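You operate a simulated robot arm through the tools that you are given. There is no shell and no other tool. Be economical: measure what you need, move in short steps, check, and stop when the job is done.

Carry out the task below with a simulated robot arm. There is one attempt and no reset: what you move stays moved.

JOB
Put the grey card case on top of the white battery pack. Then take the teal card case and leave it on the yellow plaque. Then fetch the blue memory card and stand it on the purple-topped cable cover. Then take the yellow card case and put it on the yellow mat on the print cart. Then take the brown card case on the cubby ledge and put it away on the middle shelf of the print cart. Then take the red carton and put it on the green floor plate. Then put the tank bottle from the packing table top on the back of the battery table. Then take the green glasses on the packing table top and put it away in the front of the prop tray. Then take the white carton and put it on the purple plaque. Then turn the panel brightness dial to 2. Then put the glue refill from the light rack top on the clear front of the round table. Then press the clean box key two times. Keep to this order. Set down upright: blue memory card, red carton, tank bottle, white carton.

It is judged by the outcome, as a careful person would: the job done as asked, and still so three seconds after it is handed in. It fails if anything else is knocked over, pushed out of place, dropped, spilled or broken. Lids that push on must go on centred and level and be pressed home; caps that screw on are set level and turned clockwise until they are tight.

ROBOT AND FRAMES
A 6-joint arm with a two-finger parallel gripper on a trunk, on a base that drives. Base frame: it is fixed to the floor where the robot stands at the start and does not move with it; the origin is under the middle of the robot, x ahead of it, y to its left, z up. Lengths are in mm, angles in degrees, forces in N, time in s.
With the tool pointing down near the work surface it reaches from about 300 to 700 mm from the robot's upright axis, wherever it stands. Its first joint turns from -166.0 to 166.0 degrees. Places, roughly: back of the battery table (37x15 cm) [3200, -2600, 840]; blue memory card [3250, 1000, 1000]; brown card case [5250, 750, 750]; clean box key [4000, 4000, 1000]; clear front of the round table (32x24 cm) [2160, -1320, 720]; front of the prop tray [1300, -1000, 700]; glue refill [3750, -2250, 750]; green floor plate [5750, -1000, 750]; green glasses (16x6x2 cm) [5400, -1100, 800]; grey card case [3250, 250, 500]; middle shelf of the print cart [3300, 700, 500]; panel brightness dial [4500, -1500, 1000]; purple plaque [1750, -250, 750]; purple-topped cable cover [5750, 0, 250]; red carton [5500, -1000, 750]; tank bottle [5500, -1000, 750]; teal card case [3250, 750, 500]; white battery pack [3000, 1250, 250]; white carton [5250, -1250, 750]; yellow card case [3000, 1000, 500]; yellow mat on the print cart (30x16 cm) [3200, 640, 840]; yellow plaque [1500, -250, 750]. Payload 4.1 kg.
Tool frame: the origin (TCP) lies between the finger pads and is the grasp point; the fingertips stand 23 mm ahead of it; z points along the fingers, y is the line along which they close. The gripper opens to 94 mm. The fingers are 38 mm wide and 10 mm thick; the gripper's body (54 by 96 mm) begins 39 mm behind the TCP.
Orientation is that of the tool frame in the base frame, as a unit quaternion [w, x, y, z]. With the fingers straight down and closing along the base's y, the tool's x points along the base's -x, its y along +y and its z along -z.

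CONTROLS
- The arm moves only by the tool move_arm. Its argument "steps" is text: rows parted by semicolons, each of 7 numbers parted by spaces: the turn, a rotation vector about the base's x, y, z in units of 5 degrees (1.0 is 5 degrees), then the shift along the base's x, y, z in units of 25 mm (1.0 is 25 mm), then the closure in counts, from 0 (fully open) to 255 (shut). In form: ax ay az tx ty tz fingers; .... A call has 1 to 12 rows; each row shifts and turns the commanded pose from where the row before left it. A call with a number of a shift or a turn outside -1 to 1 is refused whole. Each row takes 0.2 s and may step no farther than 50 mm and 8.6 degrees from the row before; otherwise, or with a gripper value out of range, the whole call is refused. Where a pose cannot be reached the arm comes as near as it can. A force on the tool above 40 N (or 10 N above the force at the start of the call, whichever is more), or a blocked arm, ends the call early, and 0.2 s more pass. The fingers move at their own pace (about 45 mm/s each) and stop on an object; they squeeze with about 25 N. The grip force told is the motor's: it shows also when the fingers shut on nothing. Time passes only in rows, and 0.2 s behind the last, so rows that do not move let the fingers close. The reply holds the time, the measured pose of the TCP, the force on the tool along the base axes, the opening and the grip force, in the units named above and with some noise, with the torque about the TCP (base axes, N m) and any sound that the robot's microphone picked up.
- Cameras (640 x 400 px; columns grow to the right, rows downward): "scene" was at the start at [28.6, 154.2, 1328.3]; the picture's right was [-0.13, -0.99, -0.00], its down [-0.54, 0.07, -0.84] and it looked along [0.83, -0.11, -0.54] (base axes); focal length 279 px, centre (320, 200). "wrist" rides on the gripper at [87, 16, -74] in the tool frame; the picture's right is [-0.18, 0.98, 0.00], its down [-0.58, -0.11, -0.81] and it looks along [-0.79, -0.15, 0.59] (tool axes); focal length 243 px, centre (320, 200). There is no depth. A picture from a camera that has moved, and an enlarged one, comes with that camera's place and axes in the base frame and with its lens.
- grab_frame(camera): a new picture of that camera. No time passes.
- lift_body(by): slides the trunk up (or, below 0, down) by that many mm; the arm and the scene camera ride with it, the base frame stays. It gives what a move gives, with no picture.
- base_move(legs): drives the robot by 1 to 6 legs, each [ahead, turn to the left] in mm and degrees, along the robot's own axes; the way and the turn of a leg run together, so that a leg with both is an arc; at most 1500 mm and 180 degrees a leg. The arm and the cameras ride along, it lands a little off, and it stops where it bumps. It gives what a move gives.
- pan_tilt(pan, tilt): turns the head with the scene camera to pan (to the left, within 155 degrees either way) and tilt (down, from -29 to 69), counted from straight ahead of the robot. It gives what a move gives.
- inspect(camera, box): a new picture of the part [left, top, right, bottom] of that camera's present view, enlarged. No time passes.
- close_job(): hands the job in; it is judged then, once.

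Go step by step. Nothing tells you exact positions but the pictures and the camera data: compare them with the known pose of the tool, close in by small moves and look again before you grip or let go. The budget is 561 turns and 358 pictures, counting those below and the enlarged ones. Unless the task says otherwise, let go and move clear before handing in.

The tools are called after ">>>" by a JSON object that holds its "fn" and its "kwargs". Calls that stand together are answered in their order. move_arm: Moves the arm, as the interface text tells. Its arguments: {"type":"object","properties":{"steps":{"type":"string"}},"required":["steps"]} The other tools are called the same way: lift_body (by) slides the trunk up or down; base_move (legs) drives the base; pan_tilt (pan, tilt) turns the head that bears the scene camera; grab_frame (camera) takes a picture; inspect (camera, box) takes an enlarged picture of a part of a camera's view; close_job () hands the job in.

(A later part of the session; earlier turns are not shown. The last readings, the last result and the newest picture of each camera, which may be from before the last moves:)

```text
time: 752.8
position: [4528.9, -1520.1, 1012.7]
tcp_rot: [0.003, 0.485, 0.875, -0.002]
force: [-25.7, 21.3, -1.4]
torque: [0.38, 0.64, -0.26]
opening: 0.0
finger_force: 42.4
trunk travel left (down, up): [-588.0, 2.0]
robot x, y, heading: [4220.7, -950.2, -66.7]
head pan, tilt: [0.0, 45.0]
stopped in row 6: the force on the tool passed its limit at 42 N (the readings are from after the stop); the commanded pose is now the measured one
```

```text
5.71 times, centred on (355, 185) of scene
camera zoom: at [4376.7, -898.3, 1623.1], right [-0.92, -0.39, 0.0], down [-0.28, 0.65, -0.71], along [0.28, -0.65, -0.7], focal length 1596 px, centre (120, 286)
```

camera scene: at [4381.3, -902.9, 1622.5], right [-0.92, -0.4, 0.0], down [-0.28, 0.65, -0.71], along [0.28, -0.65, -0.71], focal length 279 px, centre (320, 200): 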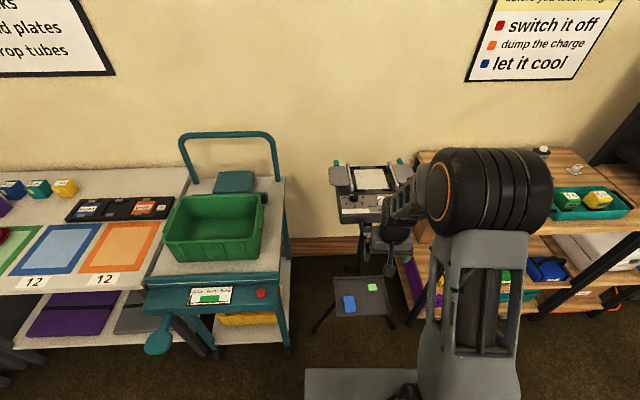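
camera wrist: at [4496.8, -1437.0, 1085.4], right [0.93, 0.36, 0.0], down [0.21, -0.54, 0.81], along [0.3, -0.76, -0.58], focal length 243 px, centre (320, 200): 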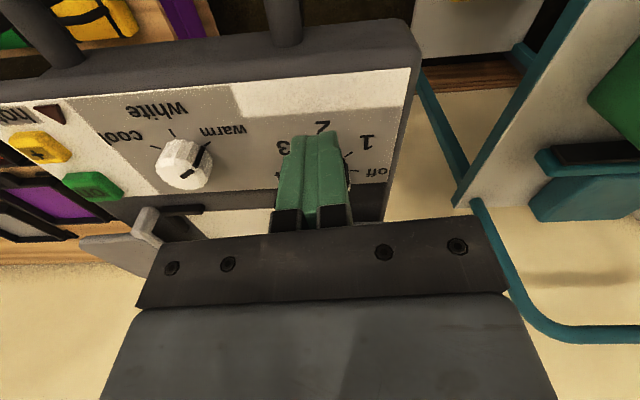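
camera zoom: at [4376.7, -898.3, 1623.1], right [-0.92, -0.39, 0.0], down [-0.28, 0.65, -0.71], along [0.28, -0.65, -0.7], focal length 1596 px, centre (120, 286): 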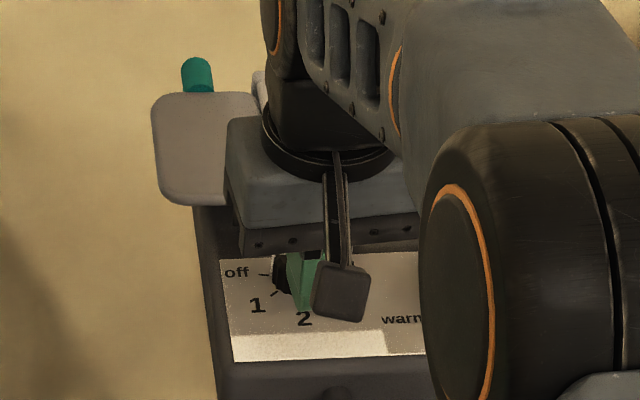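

The fingers slipped off the dial. I open, lift away and look again.

>>> {"fn": "move_arm", "kwargs": {"steps": "0 0 0 0 0 0 120;0 0 0 0 0 0 110;0 0 0 0 0 0.6 110;0 0 0 0 0 1 110;0 0 0 0 0 0 110"}}

>>> {"fn": "grab_frame", "kwargs": {"camera": "wrist"}}

>>> {"fn": "inspect", "kwargs": {"camera": "scene", "box": [315, 150, 395, 220]}}

```text
time: 753.0
position: [4532.5, -1517.1, 1009.9]
tcp_rot: [0.0, 0.483, 0.876, -0.001]
force: [-5.3, 6.8, -3.4]
torque: [0.58, 0.15, -0.12]
opening: 22.0
finger_force: 0.5
trunk travel left (down, up): [-588.0, 2.0]
robot x, y, heading: [4223.0, -950.4, -67.0]
head pan, tilt: [0.0, 45.0]
stopped in row 1: the force on the tool passed its limit at 45 N (the readings are from after the stop); the commanded pose is now the measured one
```

```text
135 pictures are left
camera wrist: at [4501.8, -1435.9, 1083.8], right [0.93, 0.37, 0.0], down [0.22, -0.55, 0.81], along [0.3, -0.75, -0.59], focal length 243 px, centre (320, 200)
```

wrist: 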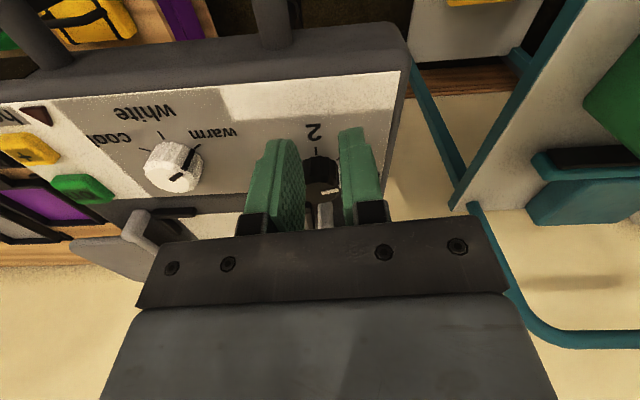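

```text
5.71 times, centred on (355, 185) of scene
camera zoom: at [4380.6, -900.3, 1622.6], right [-0.92, -0.39, 0.0], down [-0.28, 0.65, -0.71], along [0.28, -0.65, -0.71], focal length 1596 px, centre (120, 286)
```

zoom: 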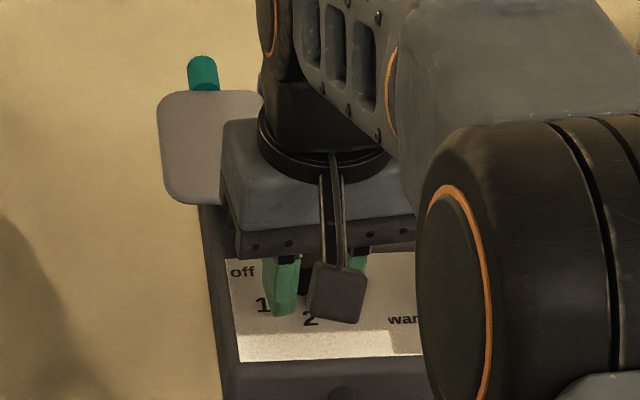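

The dial is again between the fingers but I was off-centre toward myself by several mm. I raise straight up to reassess.

>>> {"fn": "move_arm", "kwargs": {"steps": "0 0 0 0 0 0.5 165;0 0 0 0 0 1 165;0 0 0 0 0 0.6 110;0 0 0 0 0 0 110"}}

>>> {"fn": "grab_frame", "kwargs": {"camera": "wrist"}}

>>> {"fn": "inspect", "kwargs": {"camera": "scene", "box": [315, 150, 395, 220]}}

```text
time: 754.0
position: [4534.0, -1520.3, 1062.7]
tcp_rot: [0.001, 0.484, 0.875, -0.001]
force: [-0.2, -0.9, -0.4]
torque: [-0.03, -0.01, 0.01]
opening: 53.4
finger_force: 0.0
trunk travel left (down, up): [-588.0, 2.0]
robot x, y, heading: [4217.9, -950.0, -66.7]
head pan, tilt: [0.0, 45.0]
```

```text
133 pictures are left
camera wrist: at [4502.6, -1438.6, 1136.1], right [0.93, 0.37, 0.0], down [0.22, -0.55, 0.81], along [0.3, -0.75, -0.59], focal length 243 px, centre (320, 200)
```

wrist: 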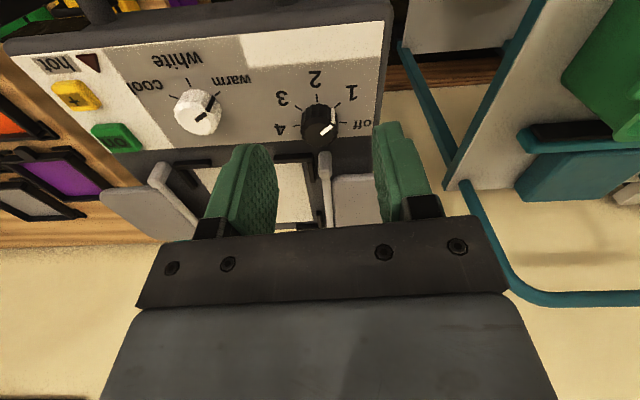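

```text
5.71 times, centred on (355, 185) of scene
camera zoom: at [4381.2, -903.6, 1622.5], right [-0.92, -0.39, 0.0], down [-0.28, 0.65, -0.71], along [0.28, -0.65, -0.71], focal length 1596 px, centre (120, 286)
```

zoom: 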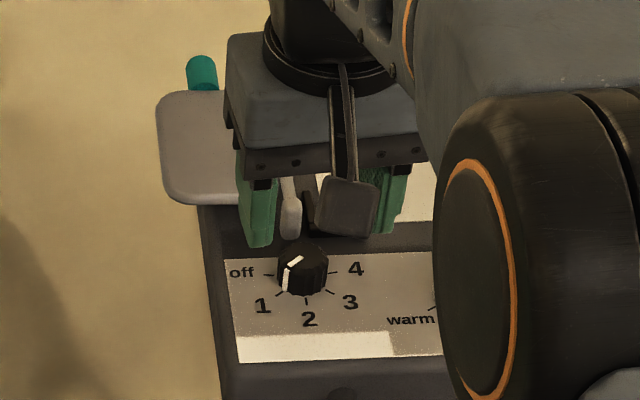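

The dial has already turned to about "1". I re-centre roughly 10 mm further away, descend again and grip.

>>> {"fn": "move_arm", "kwargs": {"steps": "0 0 0 0.245 -0.32 0 110;0 0 0 0 0 -1 110;0 0 0 0 0 -0.9 110;0 0 0 0 0 0 110"}}

>>> {"fn": "inspect", "kwargs": {"camera": "wrist", "box": [220, 80, 440, 240]}}

>>> {"fn": "inspect", "kwargs": {"camera": "scene", "box": [325, 170, 385, 215]}}

```text
time: 755.0
position: [4539.6, -1529.1, 1016.6]
tcp_rot: [0.0, 0.484, 0.875, -0.001]
force: [0.2, -0.5, 0.2]
torque: [0.0, -0.01, -0.02]
opening: 53.5
finger_force: 0.0
trunk travel left (down, up): [-588.0, 2.0]
robot x, y, heading: [4217.3, -946.8, -66.6]
head pan, tilt: [0.0, 45.0]
```

```text
2.50 times, centred on (330, 160) of wrist
camera zoom: at [4508.4, -1447.3, 1090.2], right [0.93, 0.37, 0.0], down [0.22, -0.55, 0.81], along [0.3, -0.75, -0.59], focal length 606 px, centre (295, 300)
```

zoom: 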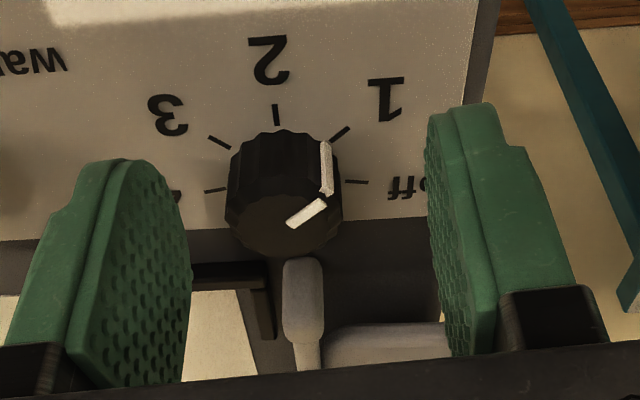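

```text
8.89 times, centred on (355, 192) of scene
camera zoom: at [4381.2, -903.7, 1622.5], right [-0.92, -0.39, 0.0], down [-0.28, 0.65, -0.71], along [0.28, -0.65, -0.71], focal length 2483 px, centre (9, 267)
```

zoom: 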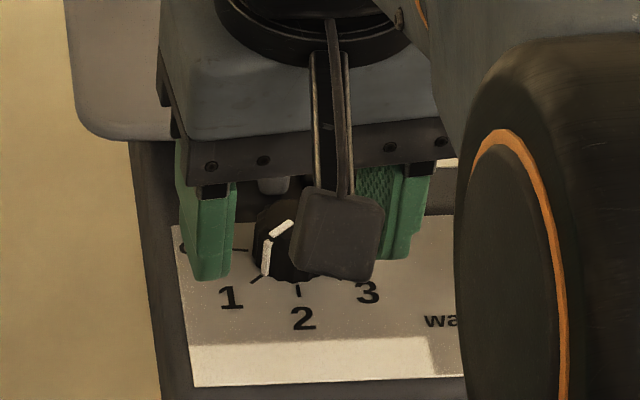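

This close view shows the dial at "1" and, judging by its size, that it is lower and farther than I took it: top near (4545, -1547, 988). I turn the wrist back, re-centre, and descend.

>>> {"fn": "move_arm", "kwargs": {"steps": "0 0 -1 0 0 1 110;0 0 -1 0 0 0 110;0 0 -1 0.1 -0.2 0 110;0 0 -1 0.1 -0.2 0 110;0 0 -1 0.05 -0.2 0 110;0 0 0 0 0 0 110"}}

>>> {"fn": "inspect", "kwargs": {"camera": "wrist", "box": [220, 80, 440, 240]}}

```text
time: 756.4
position: [4547.1, -1542.8, 1040.2]
tcp_rot: [0.0, 0.662, 0.75, -0.001]
force: [0.6, 0.2, -0.6]
torque: [0.01, -0.01, 0.01]
opening: 53.4
finger_force: 0.0
trunk travel left (down, up): [-588.0, 2.0]
robot x, y, heading: [4221.7, -951.0, -66.9]
head pan, tilt: [0.0, 45.0]
```

```text
2.50 times, centred on (330, 160) of wrist
camera zoom: at [4552.8, -1455.6, 1113.8], right [1.0, -0.06, 0.0], down [-0.04, -0.59, 0.81], along [-0.05, -0.81, -0.59], focal length 606 px, centre (295, 300)
```

zoom: 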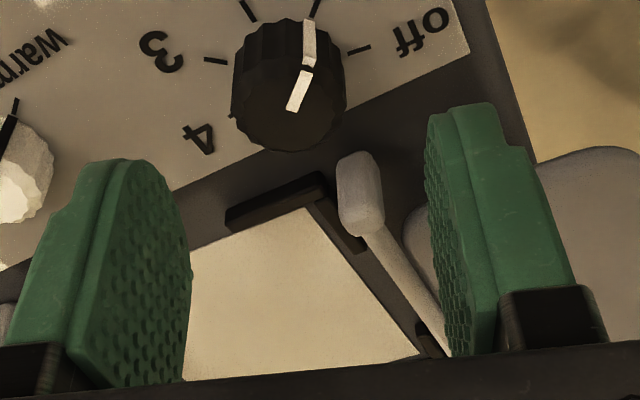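

Two sightings now agree closely: dial top (4546, -1548, 989). I centre on that, descend and close.

>>> {"fn": "move_arm", "kwargs": {"steps": "0 0 0 -0.04 -0.2 -0.6 110;0 0 0 0 0 -0.7 110;0 0 0 0 0 -0.4 110;0 0 0 0 0 0 110"}}

>>> {"fn": "inspect", "kwargs": {"camera": "wrist", "box": [220, 80, 440, 240]}}

```text
time: 757.4
position: [4544.2, -1547.4, 997.9]
tcp_rot: [0.001, 0.661, 0.75, -0.001]
force: [0.2, -0.8, 0.9]
torque: [-0.01, 0.0, -0.03]
opening: 53.8
finger_force: 0.1
trunk travel left (down, up): [-588.0, 2.0]
robot x, y, heading: [4219.3, -945.6, -67.0]
head pan, tilt: [0.0, 45.0]
```

```text
2.50 times, centred on (330, 160) of wrist
camera zoom: at [4550.8, -1459.1, 1071.5], right [1.0, -0.06, 0.0], down [-0.04, -0.59, 0.81], along [-0.05, -0.81, -0.59], focal length 606 px, centre (295, 300)
```

zoom: 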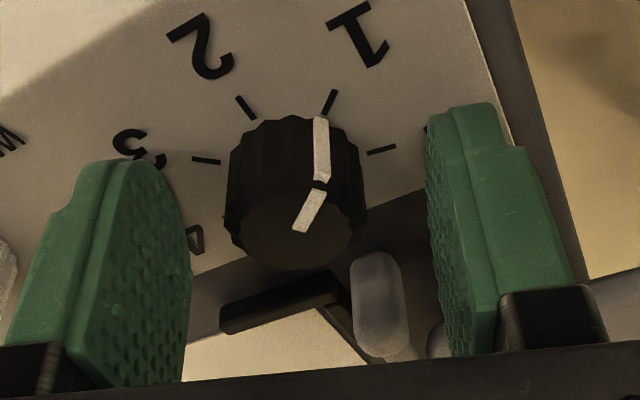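

Nicely centred. Closing now.

>>> {"fn": "move_arm", "kwargs": {"steps": "0 0 0 0 0 0 150;0 0 0 0 0 0 190;0 0 0 0 0 0 255;0 0 0 0 0 0 255"}}

```text
time: 758.4
position: [4544.4, -1548.1, 998.0]
tcp_rot: [0.001, 0.662, 0.75, 0.0]
force: [-0.7, -0.3, -0.1]
torque: [0.03, 0.05, 0.01]
opening: 27.5
finger_force: 44.9
trunk travel left (down, up): [-588.0, 2.0]
robot x, y, heading: [4220.2, -949.0, -67.0]
head pan, tilt: [0.0, 45.0]
```

A clean grip with no side force. I turn 45° counter-clockwise.

>>> {"fn": "move_arm", "kwargs": {"steps": "0 0 1 0 0 0 255;0 0 1 0 0 0 255;0 0 1 0 0 0 255;0 0 1 0 0 0 255;0 0 1 0 0 0 255;0 0 1 0 0 0 255;0 0 1 0 0 0 255;0 0 1 0 0 0 255;0 0 1 0 0 0 255;0 0 0 0 0 0 255"}}

>>> {"fn": "inspect", "kwargs": {"camera": "wrist", "box": [220, 80, 440, 240]}}

```text
time: 760.6
position: [4543.4, -1547.3, 998.3]
tcp_rot: [0.002, 0.322, 0.947, -0.001]
force: [-9.1, 10.2, 4.8]
torque: [0.29, 0.25, 0.02]
opening: 27.3
finger_force: 44.9
trunk travel left (down, up): [-588.0, 2.0]
robot x, y, heading: [4225.2, -952.0, -66.8]
head pan, tilt: [0.0, 45.0]
```

```text
2.50 times, centred on (330, 160) of wrist
camera zoom: at [4485.9, -1481.8, 1071.6], right [0.75, 0.66, 0.0], down [0.39, -0.44, 0.81], along [0.54, -0.6, -0.59], focal length 606 px, centre (295, 300)
```

zoom: 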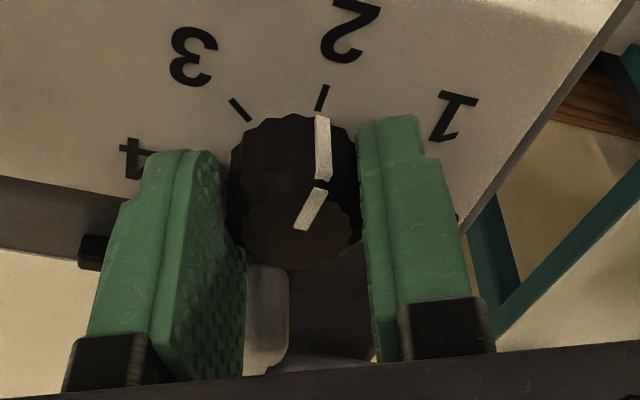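

The pointer is within about 5° of the "2" tick. I add the last bit and release.

>>> {"fn": "move_arm", "kwargs": {"steps": "0 0 1 0 0 0 255;0 0 0 0 0 0 255;0 0 0 0 0 0 255"}}

>>> {"fn": "move_arm", "kwargs": {"steps": "0 0 0 0 0 0 190;0 0 0 0 0 0 150;0 0 0 0 0 0 130;0 0 0 0 0 0.6 130;0 0 0 0 0 1 130;0 0 0 0 0 1 130"}}

>>> {"fn": "inspect", "kwargs": {"camera": "wrist", "box": [220, 40, 440, 200]}}

>>> {"fn": "inspect", "kwargs": {"camera": "scene", "box": [315, 150, 395, 220]}}

```text
time: 761.4
position: [4545.1, -1548.1, 998.2]
tcp_rot: [0.002, 0.282, 0.959, -0.001]
force: [-10.2, 11.5, 3.9]
torque: [0.15, 0.15, 0.01]
opening: 27.2
finger_force: 44.7
trunk travel left (down, up): [-588.0, 2.0]
robot x, y, heading: [4221.1, -953.2, -66.6]
head pan, tilt: [0.0, 45.0]
```

```text
time: 762.8
position: [4543.3, -1548.6, 1059.4]
tcp_rot: [0.002, 0.282, 0.959, -0.001]
force: [0.6, 0.2, -0.7]
torque: [-0.01, -0.03, 0.0]
opening: 46.2
finger_force: 0.0
trunk travel left (down, up): [-588.0, 2.0]
robot x, y, heading: [4220.6, -950.7, -66.8]
head pan, tilt: [0.0, 45.0]
```

```text
2.50 times, centred on (330, 120) of wrist
camera zoom: at [4480.9, -1488.8, 1133.3], right [0.69, 0.73, 0.0], down [0.43, -0.41, 0.81], along [0.59, -0.55, -0.59], focal length 606 px, centre (295, 400)
```

zoom: 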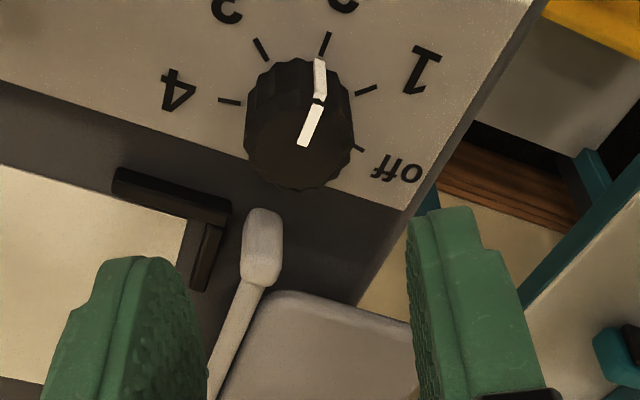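

```text
5.71 times, centred on (355, 185) of scene
camera zoom: at [4381.1, -903.5, 1622.4], right [-0.92, -0.39, 0.0], down [-0.28, 0.65, -0.71], along [0.28, -0.65, -0.71], focal length 1596 px, centre (120, 286)
```

zoom: 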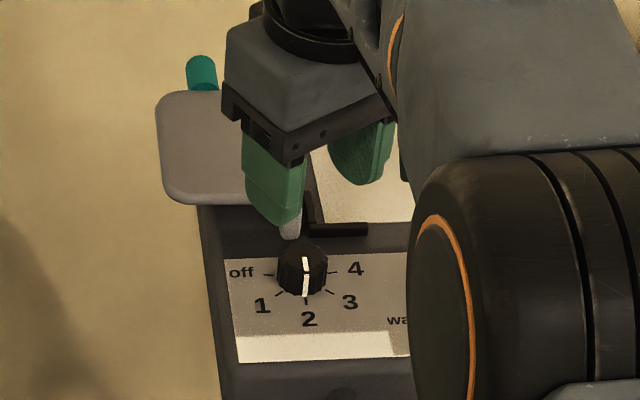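

The dial points to "2". Next the glue refill on the light rack: I retract and drive along to the rack.

>>> {"fn": "move_arm", "kwargs": {"steps": "0 0 -1 -0.4 0.8 0.4 60;0 0 -1 -0.4 0.8 0.4 0;0 0 -1 -0.4 0.8 0 0;0 0 -1 -0.4 0.8 0 0;0 0 -1 -0.4 0.8 0 0;0 0 -1 -0.4 0.8 0 0;0 0 -1 -0.4 0.8 0 0;0 0 -1 -0.4 0.8 0 0;0 0 -1 0 0 0 0"}}

>>> {"fn": "base_move", "kwargs": {"legs": [[-60, 0], [0, -90], [930, 0], [0, 90]]}}

>>> {"fn": "pan_tilt", "kwargs": {"pan": 0, "tilt": 40}}

>>> {"fn": "grab_frame", "kwargs": {"camera": "scene"}}

```text
time: 764.8
position: [4465.2, -1388.9, 1082.4]
tcp_rot: [0.0, 0.628, 0.778, -0.001]
force: [0.2, 0.6, 0.3]
torque: [-0.01, 0.0, -0.01]
opening: 94.0
finger_force: 0.1
trunk travel left (down, up): [-588.0, 2.0]
robot x, y, heading: [4222.7, -950.5, -66.8]
head pan, tilt: [0.0, 45.0]
```

```text
time: 778.0
position: [3587.7, -1680.9, 1081.5]
tcp_rot: [0.001, 0.625, 0.781, -0.001]
force: [-0.5, -0.4, 0.6]
torque: [0.01, -0.02, 0.03]
opening: 94.2
finger_force: 0.0
trunk travel left (down, up): [-588.0, 2.0]
robot x, y, heading: [3342.7, -1242.7, -66.3]
head pan, tilt: [0.0, 45.0]
```

```text
time: 778.7
position: [3587.4, -1681.5, 1082.1]
tcp_rot: [0.001, 0.625, 0.781, 0.0]
force: [0.0, -0.1, -0.2]
torque: [0.01, -0.02, 0.0]
opening: 94.3
finger_force: 0.0
trunk travel left (down, up): [-588.0, 2.0]
robot x, y, heading: [3338.8, -1245.6, -66.2]
head pan, tilt: [0.0, 40.0]
```

```text
124 pictures are left
camera scene: at [3500.3, -1200.7, 1629.7], right [-0.92, -0.4, 0.0], down [-0.26, 0.59, -0.77], along [0.31, -0.7, -0.64], focal length 279 px, centre (320, 200)
```

scene: 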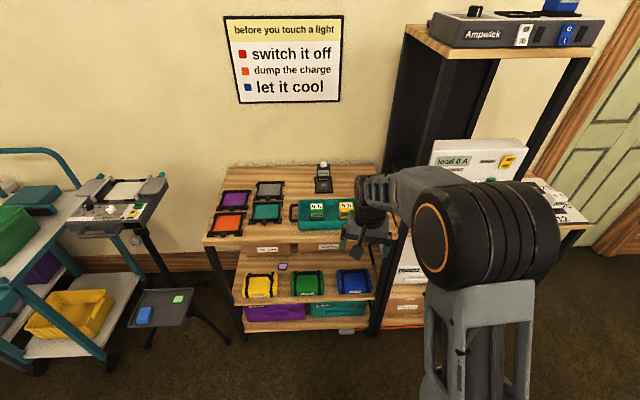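

>>> {"fn": "inspect", "kwargs": {"camera": "scene", "box": [200, 145, 400, 270]}}

>>> {"fn": "grab_frame", "kwargs": {"camera": "wrist"}}

```text
3.20 times, centred on (300, 208) of scene
camera zoom: at [3500.3, -1200.7, 1629.7], right [-0.92, -0.4, 0.0], down [-0.26, 0.59, -0.77], along [0.31, -0.7, -0.64], focal length 894 px, centre (384, 176)
```

zoom: 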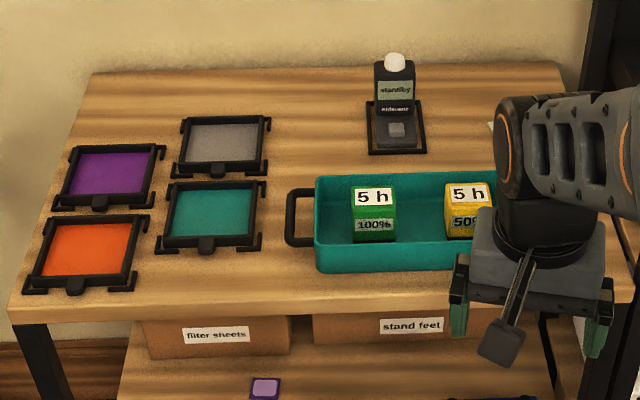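

```text
122 pictures are left
camera wrist: at [3585.1, -1593.0, 1156.3], right [1.0, 0.04, 0.0], down [0.02, -0.59, 0.81], along [0.03, -0.81, -0.59], focal length 243 px, centre (320, 200)
```

wrist: 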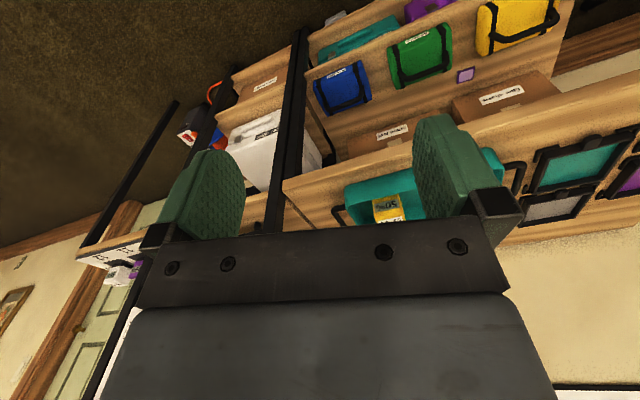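

The refill is hidden behind the gripper. I move up closer and slightly left, so the arm stays clear of the tall rack.

>>> {"fn": "base_move", "kwargs": {"legs": [[0, 16.4], [390, 0], [0, -16.4]]}}

>>> {"fn": "pan_tilt", "kwargs": {"pan": -5, "tilt": 40}}

>>> {"fn": "grab_frame", "kwargs": {"camera": "scene"}}

>>> {"fn": "grab_frame", "kwargs": {"camera": "wrist"}}

```text
time: 783.0
position: [3836.3, -1993.9, 1083.0]
tcp_rot: [0.001, 0.63, 0.776, 0.0]
force: [0.2, 1.1, -0.8]
torque: [-0.02, 0.0, -0.02]
opening: 94.0
finger_force: 0.1
trunk travel left (down, up): [-588.0, 2.0]
robot x, y, heading: [3591.3, -1553.3, -67.1]
head pan, tilt: [0.0, 40.0]
```

```text
time: 783.7
position: [3834.8, -1994.1, 1082.2]
tcp_rot: [0.002, 0.63, 0.776, 0.0]
force: [-0.4, -0.1, -0.2]
torque: [0.05, 0.0, 0.03]
opening: 94.0
finger_force: 0.0
trunk travel left (down, up): [-588.0, 2.0]
robot x, y, heading: [3591.4, -1555.3, -67.3]
head pan, tilt: [-5.0, 40.0]
```

```text
121 pictures are left
camera scene: at [3748.8, -1514.5, 1629.7], right [-0.95, -0.31, 0.0], down [-0.2, 0.61, -0.77], along [0.23, -0.73, -0.64], focal length 279 px, centre (320, 200)
```

scene: 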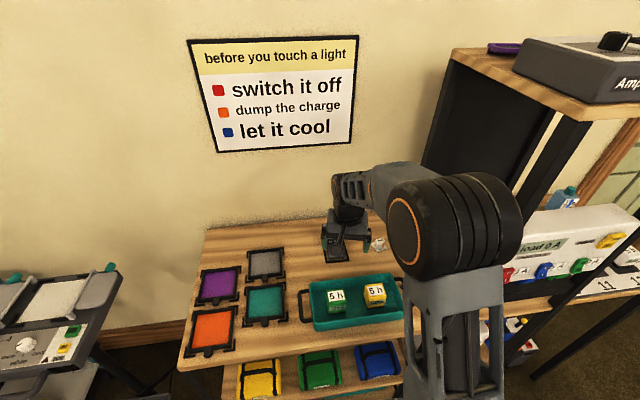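

```text
120 pictures are left
camera wrist: at [3834.9, -1905.4, 1156.3], right [1.0, 0.02, 0.0], down [0.01, -0.59, 0.81], along [0.02, -0.81, -0.59], focal length 243 px, centre (320, 200)
```

wrist: 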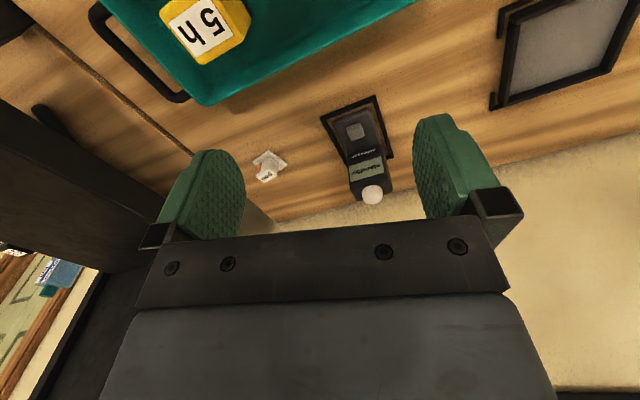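

>>> {"fn": "inspect", "kwargs": {"camera": "wrist", "box": [220, 130, 320, 200]}}

>>> {"fn": "inspect", "kwargs": {"camera": "scene", "box": [310, 210, 410, 280]}}

```text
5.71 times, centred on (270, 165) of wrist
camera zoom: at [3834.9, -1905.4, 1156.3], right [1.0, 0.02, 0.0], down [0.01, -0.59, 0.81], along [0.02, -0.81, -0.59], focal length 1386 px, centre (606, 400)
```

zoom: 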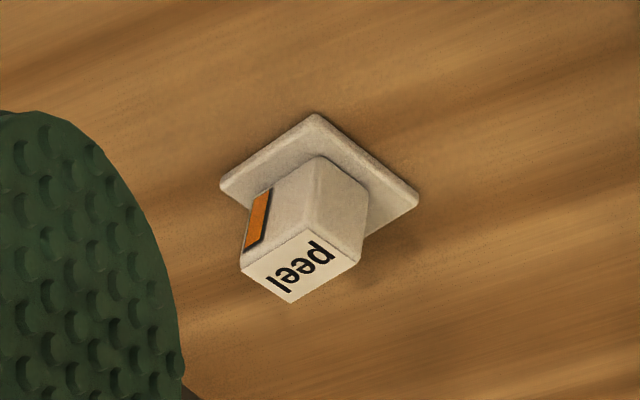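

```text
5.71 times, centred on (360, 245) of scene
camera zoom: at [3748.8, -1514.5, 1629.7], right [-0.95, -0.31, 0.0], down [-0.2, 0.61, -0.77], along [0.23, -0.73, -0.64], focal length 1596 px, centre (91, -57)
```

zoom: 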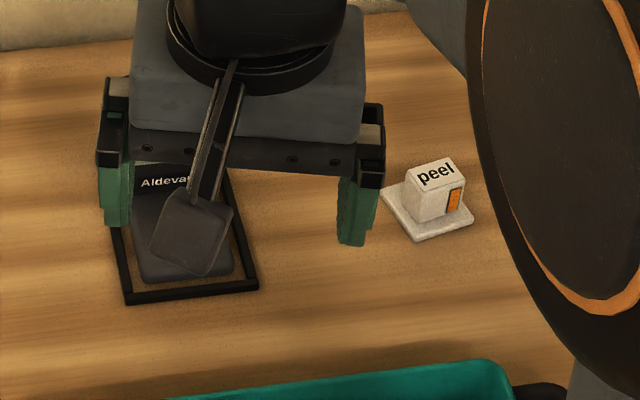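

The glue refill is the small "peel" block on a square base, top near (3744, -2244, 857), turned about 39°. I inch closer and go above it, matching its yaw.

>>> {"fn": "base_move", "kwargs": {"legs": [[40, 0]]}}

>>> {"fn": "move_arm", "kwargs": {"steps": "0 0 0.62 -0.47 -0.95 0 0;0 0 0.62 -0.47 -0.95 0 0;0 0 0.62 -0.47 -0.95 0 0;0 0 0.62 -0.47 -0.95 0 0;0 0 0.62 -0.47 -0.95 0 0;0 0 0.62 -0.47 -0.95 0 0;0 0 0.62 -0.47 -0.95 0 0;0 0 0.62 -0.47 -0.95 0 0;0 0 0.62 -0.47 -0.95 0 0"}}

>>> {"fn": "grab_frame", "kwargs": {"camera": "scene"}}

>>> {"fn": "grab_frame", "kwargs": {"camera": "wrist"}}

```text
time: 784.6
position: [3852.1, -2030.0, 1082.4]
tcp_rot: [0.001, 0.63, 0.777, -0.001]
force: [-0.3, -1.1, -1.1]
torque: [0.03, 0.02, 0.01]
opening: 93.8
finger_force: 0.1
trunk travel left (down, up): [-588.0, 2.0]
robot x, y, heading: [3608.0, -1590.4, -67.2]
head pan, tilt: [-5.0, 40.0]
```

```text
time: 786.6
position: [3745.8, -2244.1, 1080.6]
tcp_rot: [0.0, 0.424, 0.906, -0.001]
force: [-0.5, 0.2, 0.2]
torque: [0.01, -0.01, 0.01]
opening: 94.1
finger_force: 0.1
trunk travel left (down, up): [-588.0, 2.0]
robot x, y, heading: [3607.9, -1586.4, -66.9]
head pan, tilt: [-5.0, 40.0]
```

```text
117 pictures are left
camera scene: at [3764.2, -1552.0, 1629.8], right [-0.95, -0.31, 0.0], down [-0.2, 0.61, -0.77], along [0.24, -0.73, -0.64], focal length 279 px, centre (320, 200)
```

scene: 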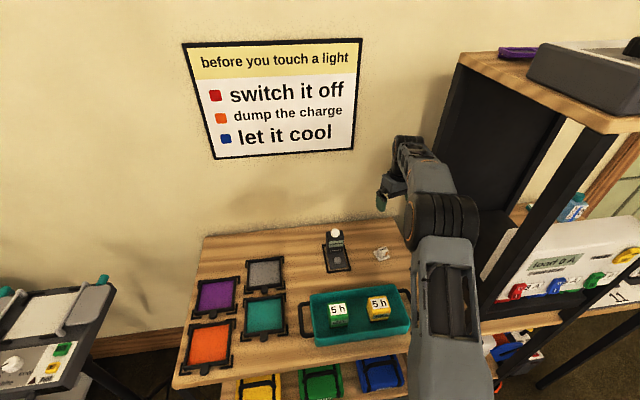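

```text
116 pictures are left
camera wrist: at [3703.6, -2167.4, 1155.4], right [0.87, 0.49, 0.0], down [0.29, -0.52, 0.81], along [0.4, -0.7, -0.59], focal length 243 px, centre (320, 200)
```

wrist: 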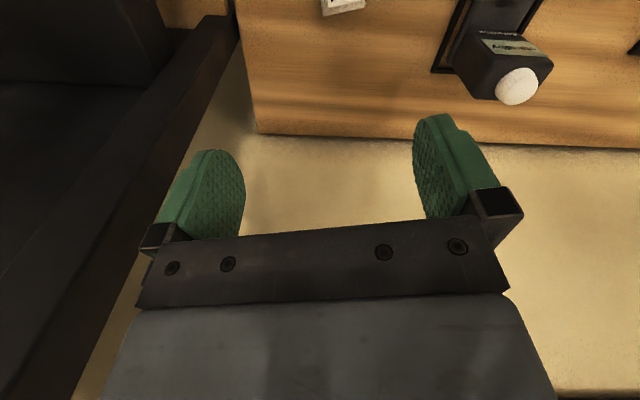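

>>> {"fn": "lift_body", "kwargs": {"by": -130}}

>>> {"fn": "grab_frame", "kwargs": {"camera": "wrist"}}

>>> {"fn": "grab_frame", "kwargs": {"camera": "scene"}}

```text
time: 788.2
position: [3746.3, -2244.1, 951.4]
tcp_rot: [0.001, 0.424, 0.905, 0.0]
force: [0.5, 0.3, 0.5]
torque: [-0.01, 0.0, 0.01]
opening: 94.2
finger_force: 0.1
trunk travel left (down, up): [-458.0, 132.0]
robot x, y, heading: [3608.1, -1588.8, -67.3]
head pan, tilt: [-5.0, 40.0]
```

```text
115 pictures are left
camera wrist: at [3704.1, -2166.6, 1025.9], right [0.87, 0.49, 0.0], down [0.29, -0.51, 0.81], along [0.39, -0.7, -0.59], focal length 243 px, centre (320, 200)
```

wrist: 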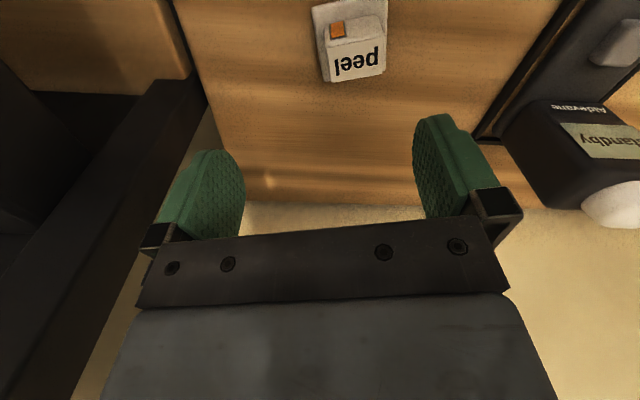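

```text
114 pictures are left
camera scene: at [3764.3, -1551.4, 1499.8], right [-0.95, -0.31, 0.0], down [-0.2, 0.61, -0.77], along [0.24, -0.73, -0.64], focal length 279 px, centre (320, 200)
```

scene: 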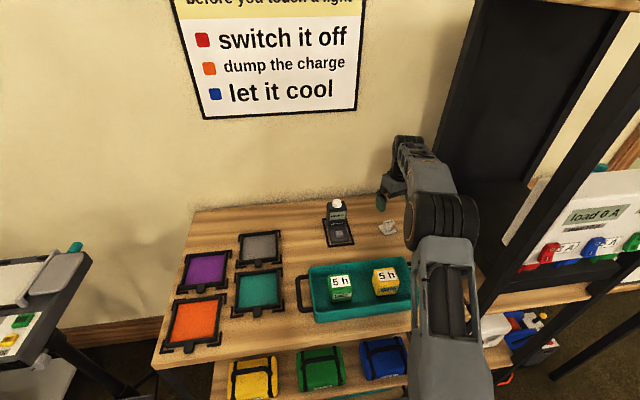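

The refill is nearer than thought: about (3760, -2222). I correct and come lower.

>>> {"fn": "move_arm", "kwargs": {"steps": "0 0 0 0.27 0.44 0 40;0 0 0 0.27 0.44 0 80;0 0 0 0 0 -1 80;0 0 0 0 0 -0.4 80;0 0 0 0 0 0 80"}}

>>> {"fn": "grab_frame", "kwargs": {"camera": "wrist"}}

>>> {"fn": "inspect", "kwargs": {"camera": "scene", "box": [340, 190, 440, 260]}}

```text
time: 789.4
position: [3761.4, -2222.2, 916.8]
tcp_rot: [0.001, 0.424, 0.905, 0.0]
force: [0.2, 0.1, 0.3]
torque: [0.0, 0.01, 0.0]
opening: 64.5
finger_force: 0.1
trunk travel left (down, up): [-458.0, 132.0]
robot x, y, heading: [3611.2, -1588.0, -67.2]
head pan, tilt: [-5.0, 40.0]
```

```text
113 pictures are left
camera wrist: at [3719.6, -2144.6, 990.5], right [0.87, 0.49, 0.0], down [0.29, -0.51, 0.81], along [0.39, -0.7, -0.59], focal length 243 px, centre (320, 200)
```

wrist: 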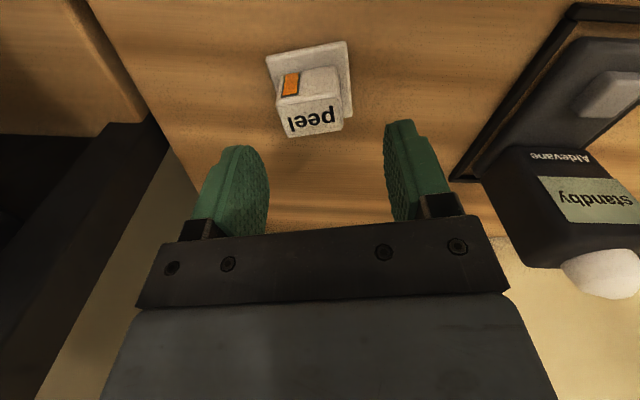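

```text
5.71 times, centred on (390, 225) of scene
camera zoom: at [3764.4, -1551.4, 1499.7], right [-0.95, -0.31, 0.0], down [-0.2, 0.61, -0.77], along [0.24, -0.73, -0.64], focal length 1596 px, centre (-80, 57)
```

zoom: 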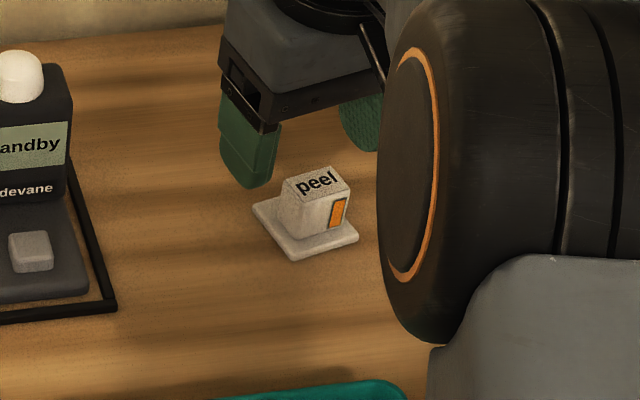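

>>> {"fn": "move_arm", "kwargs": {"steps": "0 0 0 -0.34 0.24 0 80;0 0 0 0 0 -0.8 80;0 0 0 0 0 0 80"}}

>>> {"fn": "inspect", "kwargs": {"camera": "wrist", "box": [200, 60, 440, 220]}}

>>> {"fn": "inspect", "kwargs": {"camera": "scene", "box": [340, 190, 440, 260]}}

```text
time: 790.2
position: [3752.7, -2214.3, 896.9]
tcp_rot: [0.001, 0.424, 0.906, -0.001]
force: [0.6, 0.2, -0.3]
torque: [0.01, -0.03, 0.01]
opening: 64.6
finger_force: 0.0
trunk travel left (down, up): [-458.0, 132.0]
robot x, y, heading: [3607.7, -1594.3, -67.1]
head pan, tilt: [-5.0, 40.0]
```

```text
2.50 times, centred on (320, 140) of wrist
camera zoom: at [3710.0, -2137.7, 971.3], right [0.87, 0.49, 0.0], down [0.29, -0.51, 0.81], along [0.39, -0.7, -0.59], focal length 606 px, centre (320, 350)
```

zoom: 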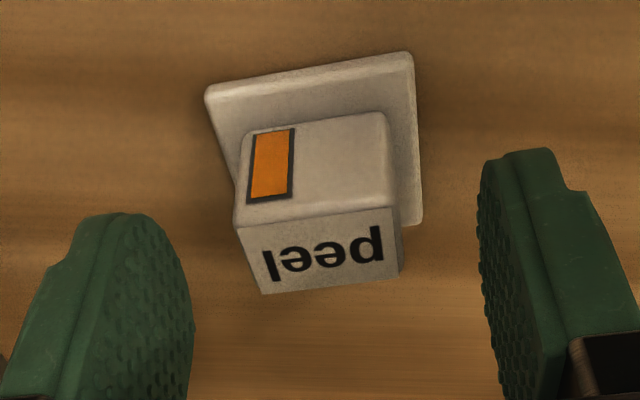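

```text
5.71 times, centred on (390, 225) of scene
camera zoom: at [3764.5, -1551.7, 1499.7], right [-0.95, -0.31, 0.0], down [-0.2, 0.61, -0.77], along [0.24, -0.73, -0.64], focal length 1596 px, centre (-80, 57)
```

zoom: 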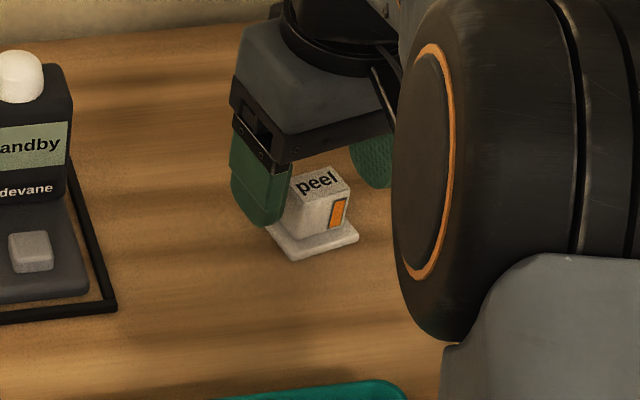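

Centred. I descend so the tips stop just above its base, and close.

>>> {"fn": "move_arm", "kwargs": {"steps": "0 0 0 0 0 -0.5 80;0 0 0 0 0 -0.25 80;0 0 0 0 0 0 80;0 0 0 0 0 0 160;0 0 0 0 0 0 255;0 0 0 0 0 0 255"}}

>>> {"fn": "inspect", "kwargs": {"camera": "wrist", "box": [200, 60, 440, 220]}}

```text
time: 791.6
position: [3751.7, -2214.0, 878.7]
tcp_rot: [0.001, 0.424, 0.906, 0.0]
force: [0.9, -0.8, -0.4]
torque: [-0.02, 0.0, 0.02]
opening: 42.6
finger_force: 24.7
trunk travel left (down, up): [-458.0, 132.0]
robot x, y, heading: [3610.8, -1591.1, -66.9]
head pan, tilt: [-5.0, 40.0]
```

```text
2.50 times, centred on (320, 140) of wrist
camera zoom: at [3709.4, -2137.2, 952.3], right [0.87, 0.49, 0.0], down [0.29, -0.52, 0.81], along [0.39, -0.7, -0.59], focal length 606 px, centre (320, 350)
```

zoom: 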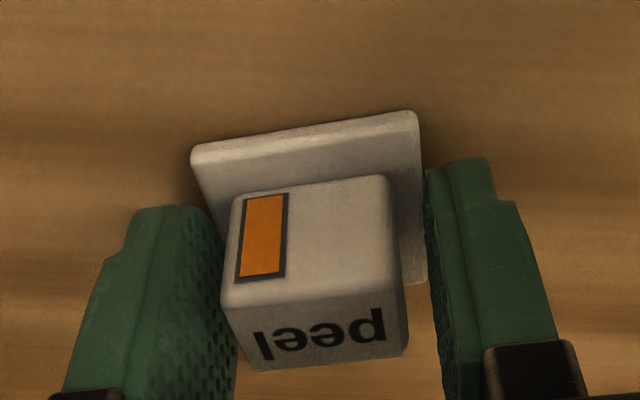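

It has closed on the base plate's edges, which carries the whole piece. I open slightly, go a few mm lower for a fuller hold and close again.

>>> {"fn": "move_arm", "kwargs": {"steps": "0 0 0 0 0 0 120;0 0 0 0 0 -0.16 120;0 0 0 0 0 -0.1 120;0 0 0 0 0 0 120;0 0 0 0 0 0 200;0 0 0 0 0 0 255;0 0 0 0 0 0 255"}}

```text
time: 793.2
position: [3751.8, -2214.6, 873.1]
tcp_rot: [0.001, 0.424, 0.905, 0.0]
force: [2.9, 1.3, 9.4]
torque: [0.32, -0.11, -0.1]
opening: 42.9
finger_force: 24.6
trunk travel left (down, up): [-458.0, 132.0]
robot x, y, heading: [3611.2, -1591.1, -67.5]
head pan, tilt: [-5.0, 40.0]
```

>>> {"fn": "move_arm", "kwargs": {"steps": "0 0 0 0 0 0.4 255;0 0 0 0 0 0.8 255;0 0 0 0 0 0.8 255;0 0 0 0 0 0 255"}}

>>> {"fn": "grab_frame", "kwargs": {"camera": "wrist"}}

>>> {"fn": "inspect", "kwargs": {"camera": "scene", "box": [340, 180, 440, 250]}}

```text
time: 794.2
position: [3751.0, -2213.8, 921.9]
tcp_rot: [0.001, 0.424, 0.906, -0.001]
force: [-0.1, 0.0, -0.5]
torque: [0.02, 0.0, 0.01]
opening: 42.9
finger_force: 25.0
trunk travel left (down, up): [-458.0, 132.0]
robot x, y, heading: [3606.8, -1591.1, -67.2]
head pan, tilt: [-5.0, 40.0]
```

```text
108 pictures are left
camera wrist: at [3709.0, -2137.0, 996.2], right [0.87, 0.49, 0.0], down [0.29, -0.52, 0.81], along [0.39, -0.7, -0.59], focal length 243 px, centre (320, 200)
```

wrist: 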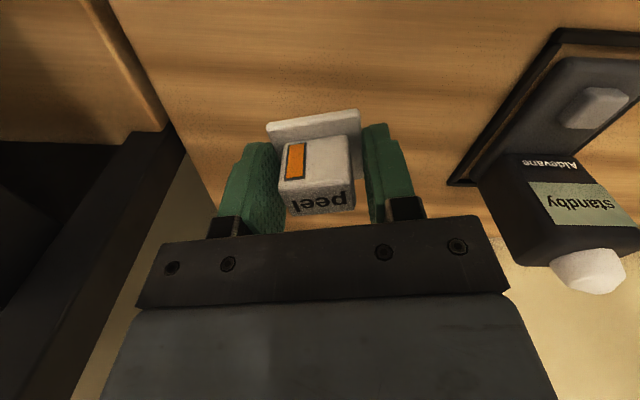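

```text
5.71 times, centred on (390, 215) of scene
camera zoom: at [3764.4, -1551.3, 1499.7], right [-0.95, -0.31, 0.0], down [-0.2, 0.61, -0.77], along [0.24, -0.73, -0.64], focal length 1596 px, centre (-80, 114)
```

zoom: 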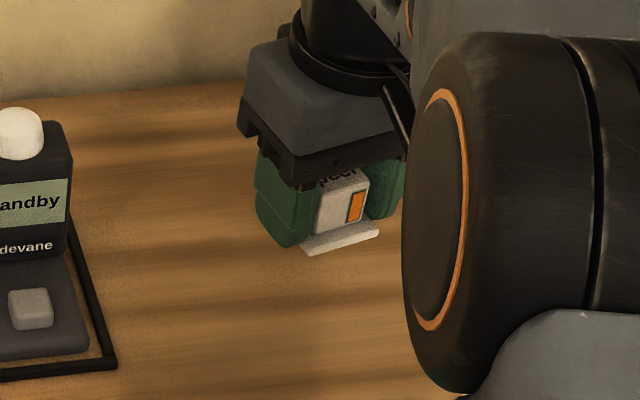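

The refill came up whole. I raise it, retract and drive to the front of the round table.

>>> {"fn": "move_arm", "kwargs": {"steps": "0 0 0 0 0 1 255;0 0 0 0 0 1 255;0 0 0 0 0 1 255;0 0 0 -0.22 0.97 0.3 255;0 0 0 -0.22 0.97 0 255;0 0 0 -0.22 0.97 0 255;0 0 0 -0.22 0.97 0 255;0 0 0 -0.22 0.97 0 255;0 0 0 -0.22 0.97 0 255;0 0 0 -0.22 0.97 0 255;0 0 0 -0.22 0.97 0 255"}}

>>> {"fn": "base_move", "kwargs": {"legs": [[-300, 0], [0, -90], [1200, 0], [0, -60]]}}

>>> {"fn": "pan_tilt", "kwargs": {"pan": -25, "tilt": 40}}

>>> {"fn": "grab_frame", "kwargs": {"camera": "scene"}}

```text
time: 796.6
position: [3708.3, -2020.3, 1003.0]
tcp_rot: [0.001, 0.424, 0.906, -0.001]
force: [1.0, -0.2, 0.1]
torque: [-0.02, 0.02, -0.01]
opening: 43.2
finger_force: 25.0
trunk travel left (down, up): [-458.0, 132.0]
robot x, y, heading: [3612.1, -1589.3, -66.9]
head pan, tilt: [-5.0, 40.0]
```

```text
time: 810.9
position: [2089.5, -1430.9, 1002.6]
tcp_rot: [-0.001, 0.982, -0.187, 0.0]
force: [0.9, 0.2, -0.2]
torque: [0.01, -0.01, 0.0]
opening: 42.8
finger_force: 24.9
trunk travel left (down, up): [-458.0, 132.0]
robot x, y, heading: [2384.8, -1762.6, 141.3]
head pan, tilt: [-5.0, 40.0]
```

```text
time: 811.7
position: [2089.3, -1431.9, 1002.8]
tcp_rot: [0.0, 0.982, -0.187, -0.001]
force: [0.6, 0.5, 0.3]
torque: [0.02, 0.0, -0.02]
opening: 42.9
finger_force: 24.7
trunk travel left (down, up): [-458.0, 132.0]
robot x, y, heading: [2379.3, -1755.7, 141.5]
head pan, tilt: [-25.0, 40.0]
```

```text
106 pictures are left
camera scene: at [2286.0, -1854.7, 1499.7], right [0.89, 0.45, 0.0], down [0.29, -0.57, -0.77], along [-0.34, 0.69, -0.64], focal length 279 px, centre (320, 200)
```

scene: 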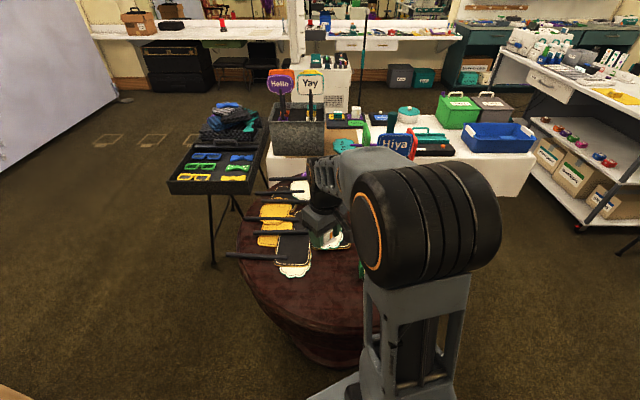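

The table's clear front is right there. I move above its centre (2160, -1320) and lower the trunk.

>>> {"fn": "move_arm", "kwargs": {"steps": "0 0 0 0.6 0.93 0 255;0 0 0 0.6 0.93 0 255;0 0 0 0.6 0.93 0 255;0 0 0 0.6 0.93 0 255;0 0 0 0.4 0.7 0 255"}}

>>> {"fn": "lift_body", "kwargs": {"by": -180}}

>>> {"fn": "grab_frame", "kwargs": {"camera": "wrist"}}

>>> {"fn": "grab_frame", "kwargs": {"camera": "scene"}}

```text
time: 812.9
position: [2158.3, -1321.0, 1004.9]
tcp_rot: [0.0, 0.982, -0.188, -0.002]
force: [0.3, 0.2, 0.1]
torque: [0.02, 0.01, 0.01]
opening: 42.7
finger_force: 25.0
trunk travel left (down, up): [-458.0, 132.0]
robot x, y, heading: [2378.6, -1762.2, 141.4]
head pan, tilt: [-25.0, 40.0]
```

```text
time: 814.9
position: [2159.2, -1320.6, 825.4]
tcp_rot: [0.0, 0.982, -0.187, -0.001]
force: [-0.7, 0.4, -0.5]
torque: [0.03, 0.0, 0.0]
opening: 42.8
finger_force: 24.8
trunk travel left (down, up): [-278.0, 312.0]
robot x, y, heading: [2377.2, -1764.8, 141.4]
head pan, tilt: [-25.0, 40.0]
```

```text
105 pictures are left
camera wrist: at [2234.0, -1368.6, 897.9], right [-0.53, -0.85, 0.0], down [-0.5, 0.31, 0.81], along [-0.68, 0.43, -0.59], focal length 243 px, centre (320, 200)
```

wrist: 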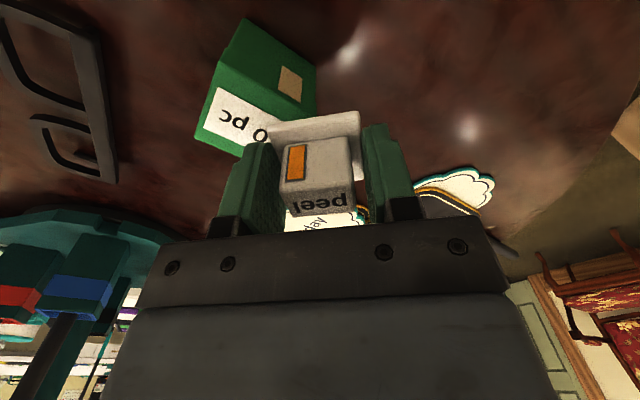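

```text
104 pictures are left
camera scene: at [2286.1, -1854.6, 1319.8], right [0.89, 0.45, 0.0], down [0.29, -0.58, -0.77], along [-0.34, 0.69, -0.64], focal length 279 px, centre (320, 200)
```

scene: 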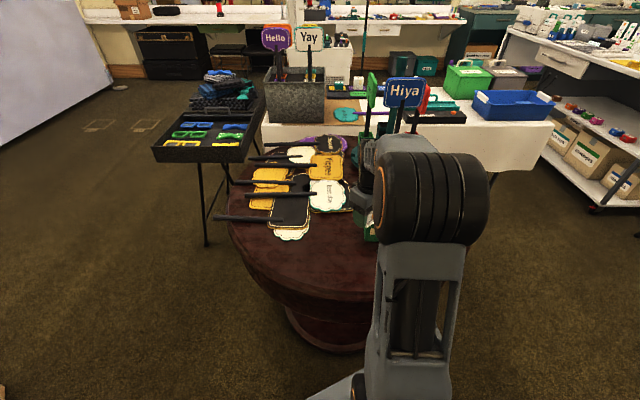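

A green carton stands close to that point, so I shift 85 mm toward the clear front-left part of the area, still within it.

>>> {"fn": "move_arm", "kwargs": {"steps": "0 0 0 -0.29 -0.79 0 255;0 0 0 -0.29 -0.79 0 255;0 0 0 -0.29 -0.79 0 255;0 0 0 -0.29 -0.79 0 255;0 0 0 0 0 -1 255;0 0 0 0 0 -0.6 255"}}

>>> {"fn": "grab_frame", "kwargs": {"camera": "wrist"}}

>>> {"fn": "grab_frame", "kwargs": {"camera": "scene"}}

```text
time: 816.3
position: [2128.2, -1401.5, 782.3]
tcp_rot: [0.0, 0.982, -0.187, -0.002]
force: [0.0, 0.0, -0.1]
torque: [0.02, -0.02, -0.02]
opening: 42.7
finger_force: 24.8
trunk travel left (down, up): [-278.0, 312.0]
robot x, y, heading: [2385.5, -1759.3, 141.2]
head pan, tilt: [-25.0, 40.0]
```

```text
103 pictures are left
camera wrist: at [2204.3, -1448.5, 857.7], right [-0.53, -0.85, 0.0], down [-0.5, 0.31, 0.81], along [-0.68, 0.43, -0.59], focal length 243 px, centre (320, 200)
```

wrist: 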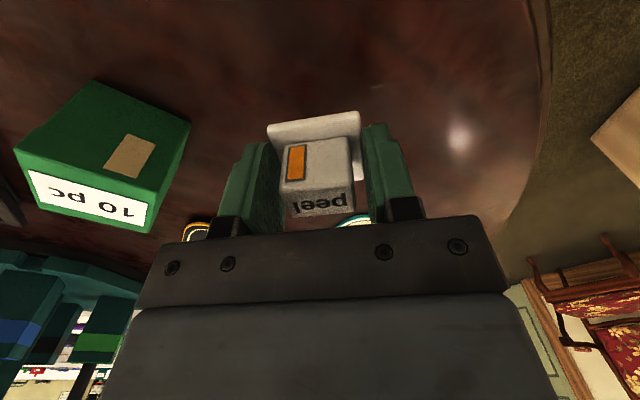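

```text
102 pictures are left
camera scene: at [2286.1, -1854.6, 1319.8], right [0.89, 0.45, 0.0], down [0.29, -0.58, -0.77], along [-0.34, 0.69, -0.64], focal length 279 px, centre (320, 200)
```

scene: 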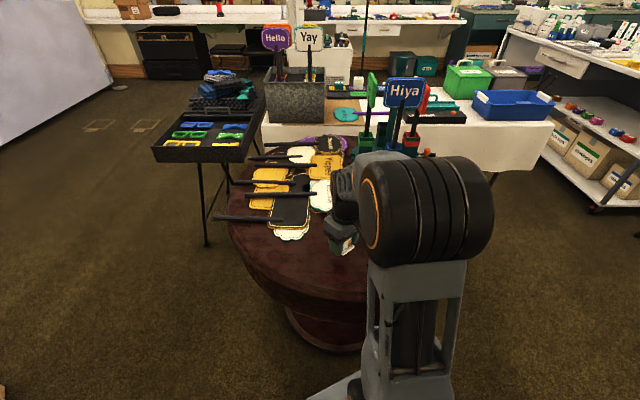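

>>> {"fn": "move_arm", "kwargs": {"steps": "0 0 0 0 0 -0.8 255;0 0 0 0 0 -0.4 255;0 0 0 0 0 -0.16 255;0 0 0 0 0 0 255"}}

```text
time: 817.3
position: [2130.5, -1400.6, 750.4]
tcp_rot: [0.0, 0.982, -0.187, -0.001]
force: [0.4, 0.1, -0.6]
torque: [0.0, -0.01, 0.02]
opening: 43.0
finger_force: 25.2
trunk travel left (down, up): [-278.0, 312.0]
robot x, y, heading: [2381.2, -1763.3, 141.8]
head pan, tilt: [-25.0, 40.0]
```

>>> {"fn": "move_arm", "kwargs": {"steps": "0 0 0 0 0 -0.16 255;0 0 0 0 0 -0.12 255;0 0 0 0 0 -0.12 255;0 0 0 0 0 0 255"}}

```text
time: 818.4
position: [2130.9, -1400.4, 744.1]
tcp_rot: [-0.002, 0.983, -0.186, -0.004]
force: [5.2, -8.8, 21.6]
torque: [-0.86, -0.28, 0.02]
opening: 42.7
finger_force: 24.8
trunk travel left (down, up): [-278.0, 312.0]
robot x, y, heading: [2384.5, -1760.3, 141.7]
head pan, tilt: [-25.0, 40.0]
stopped in row 4: the force on the tool passed its limit at 41 N (the readings are from after the stop); the commanded pose is now the measured one
```

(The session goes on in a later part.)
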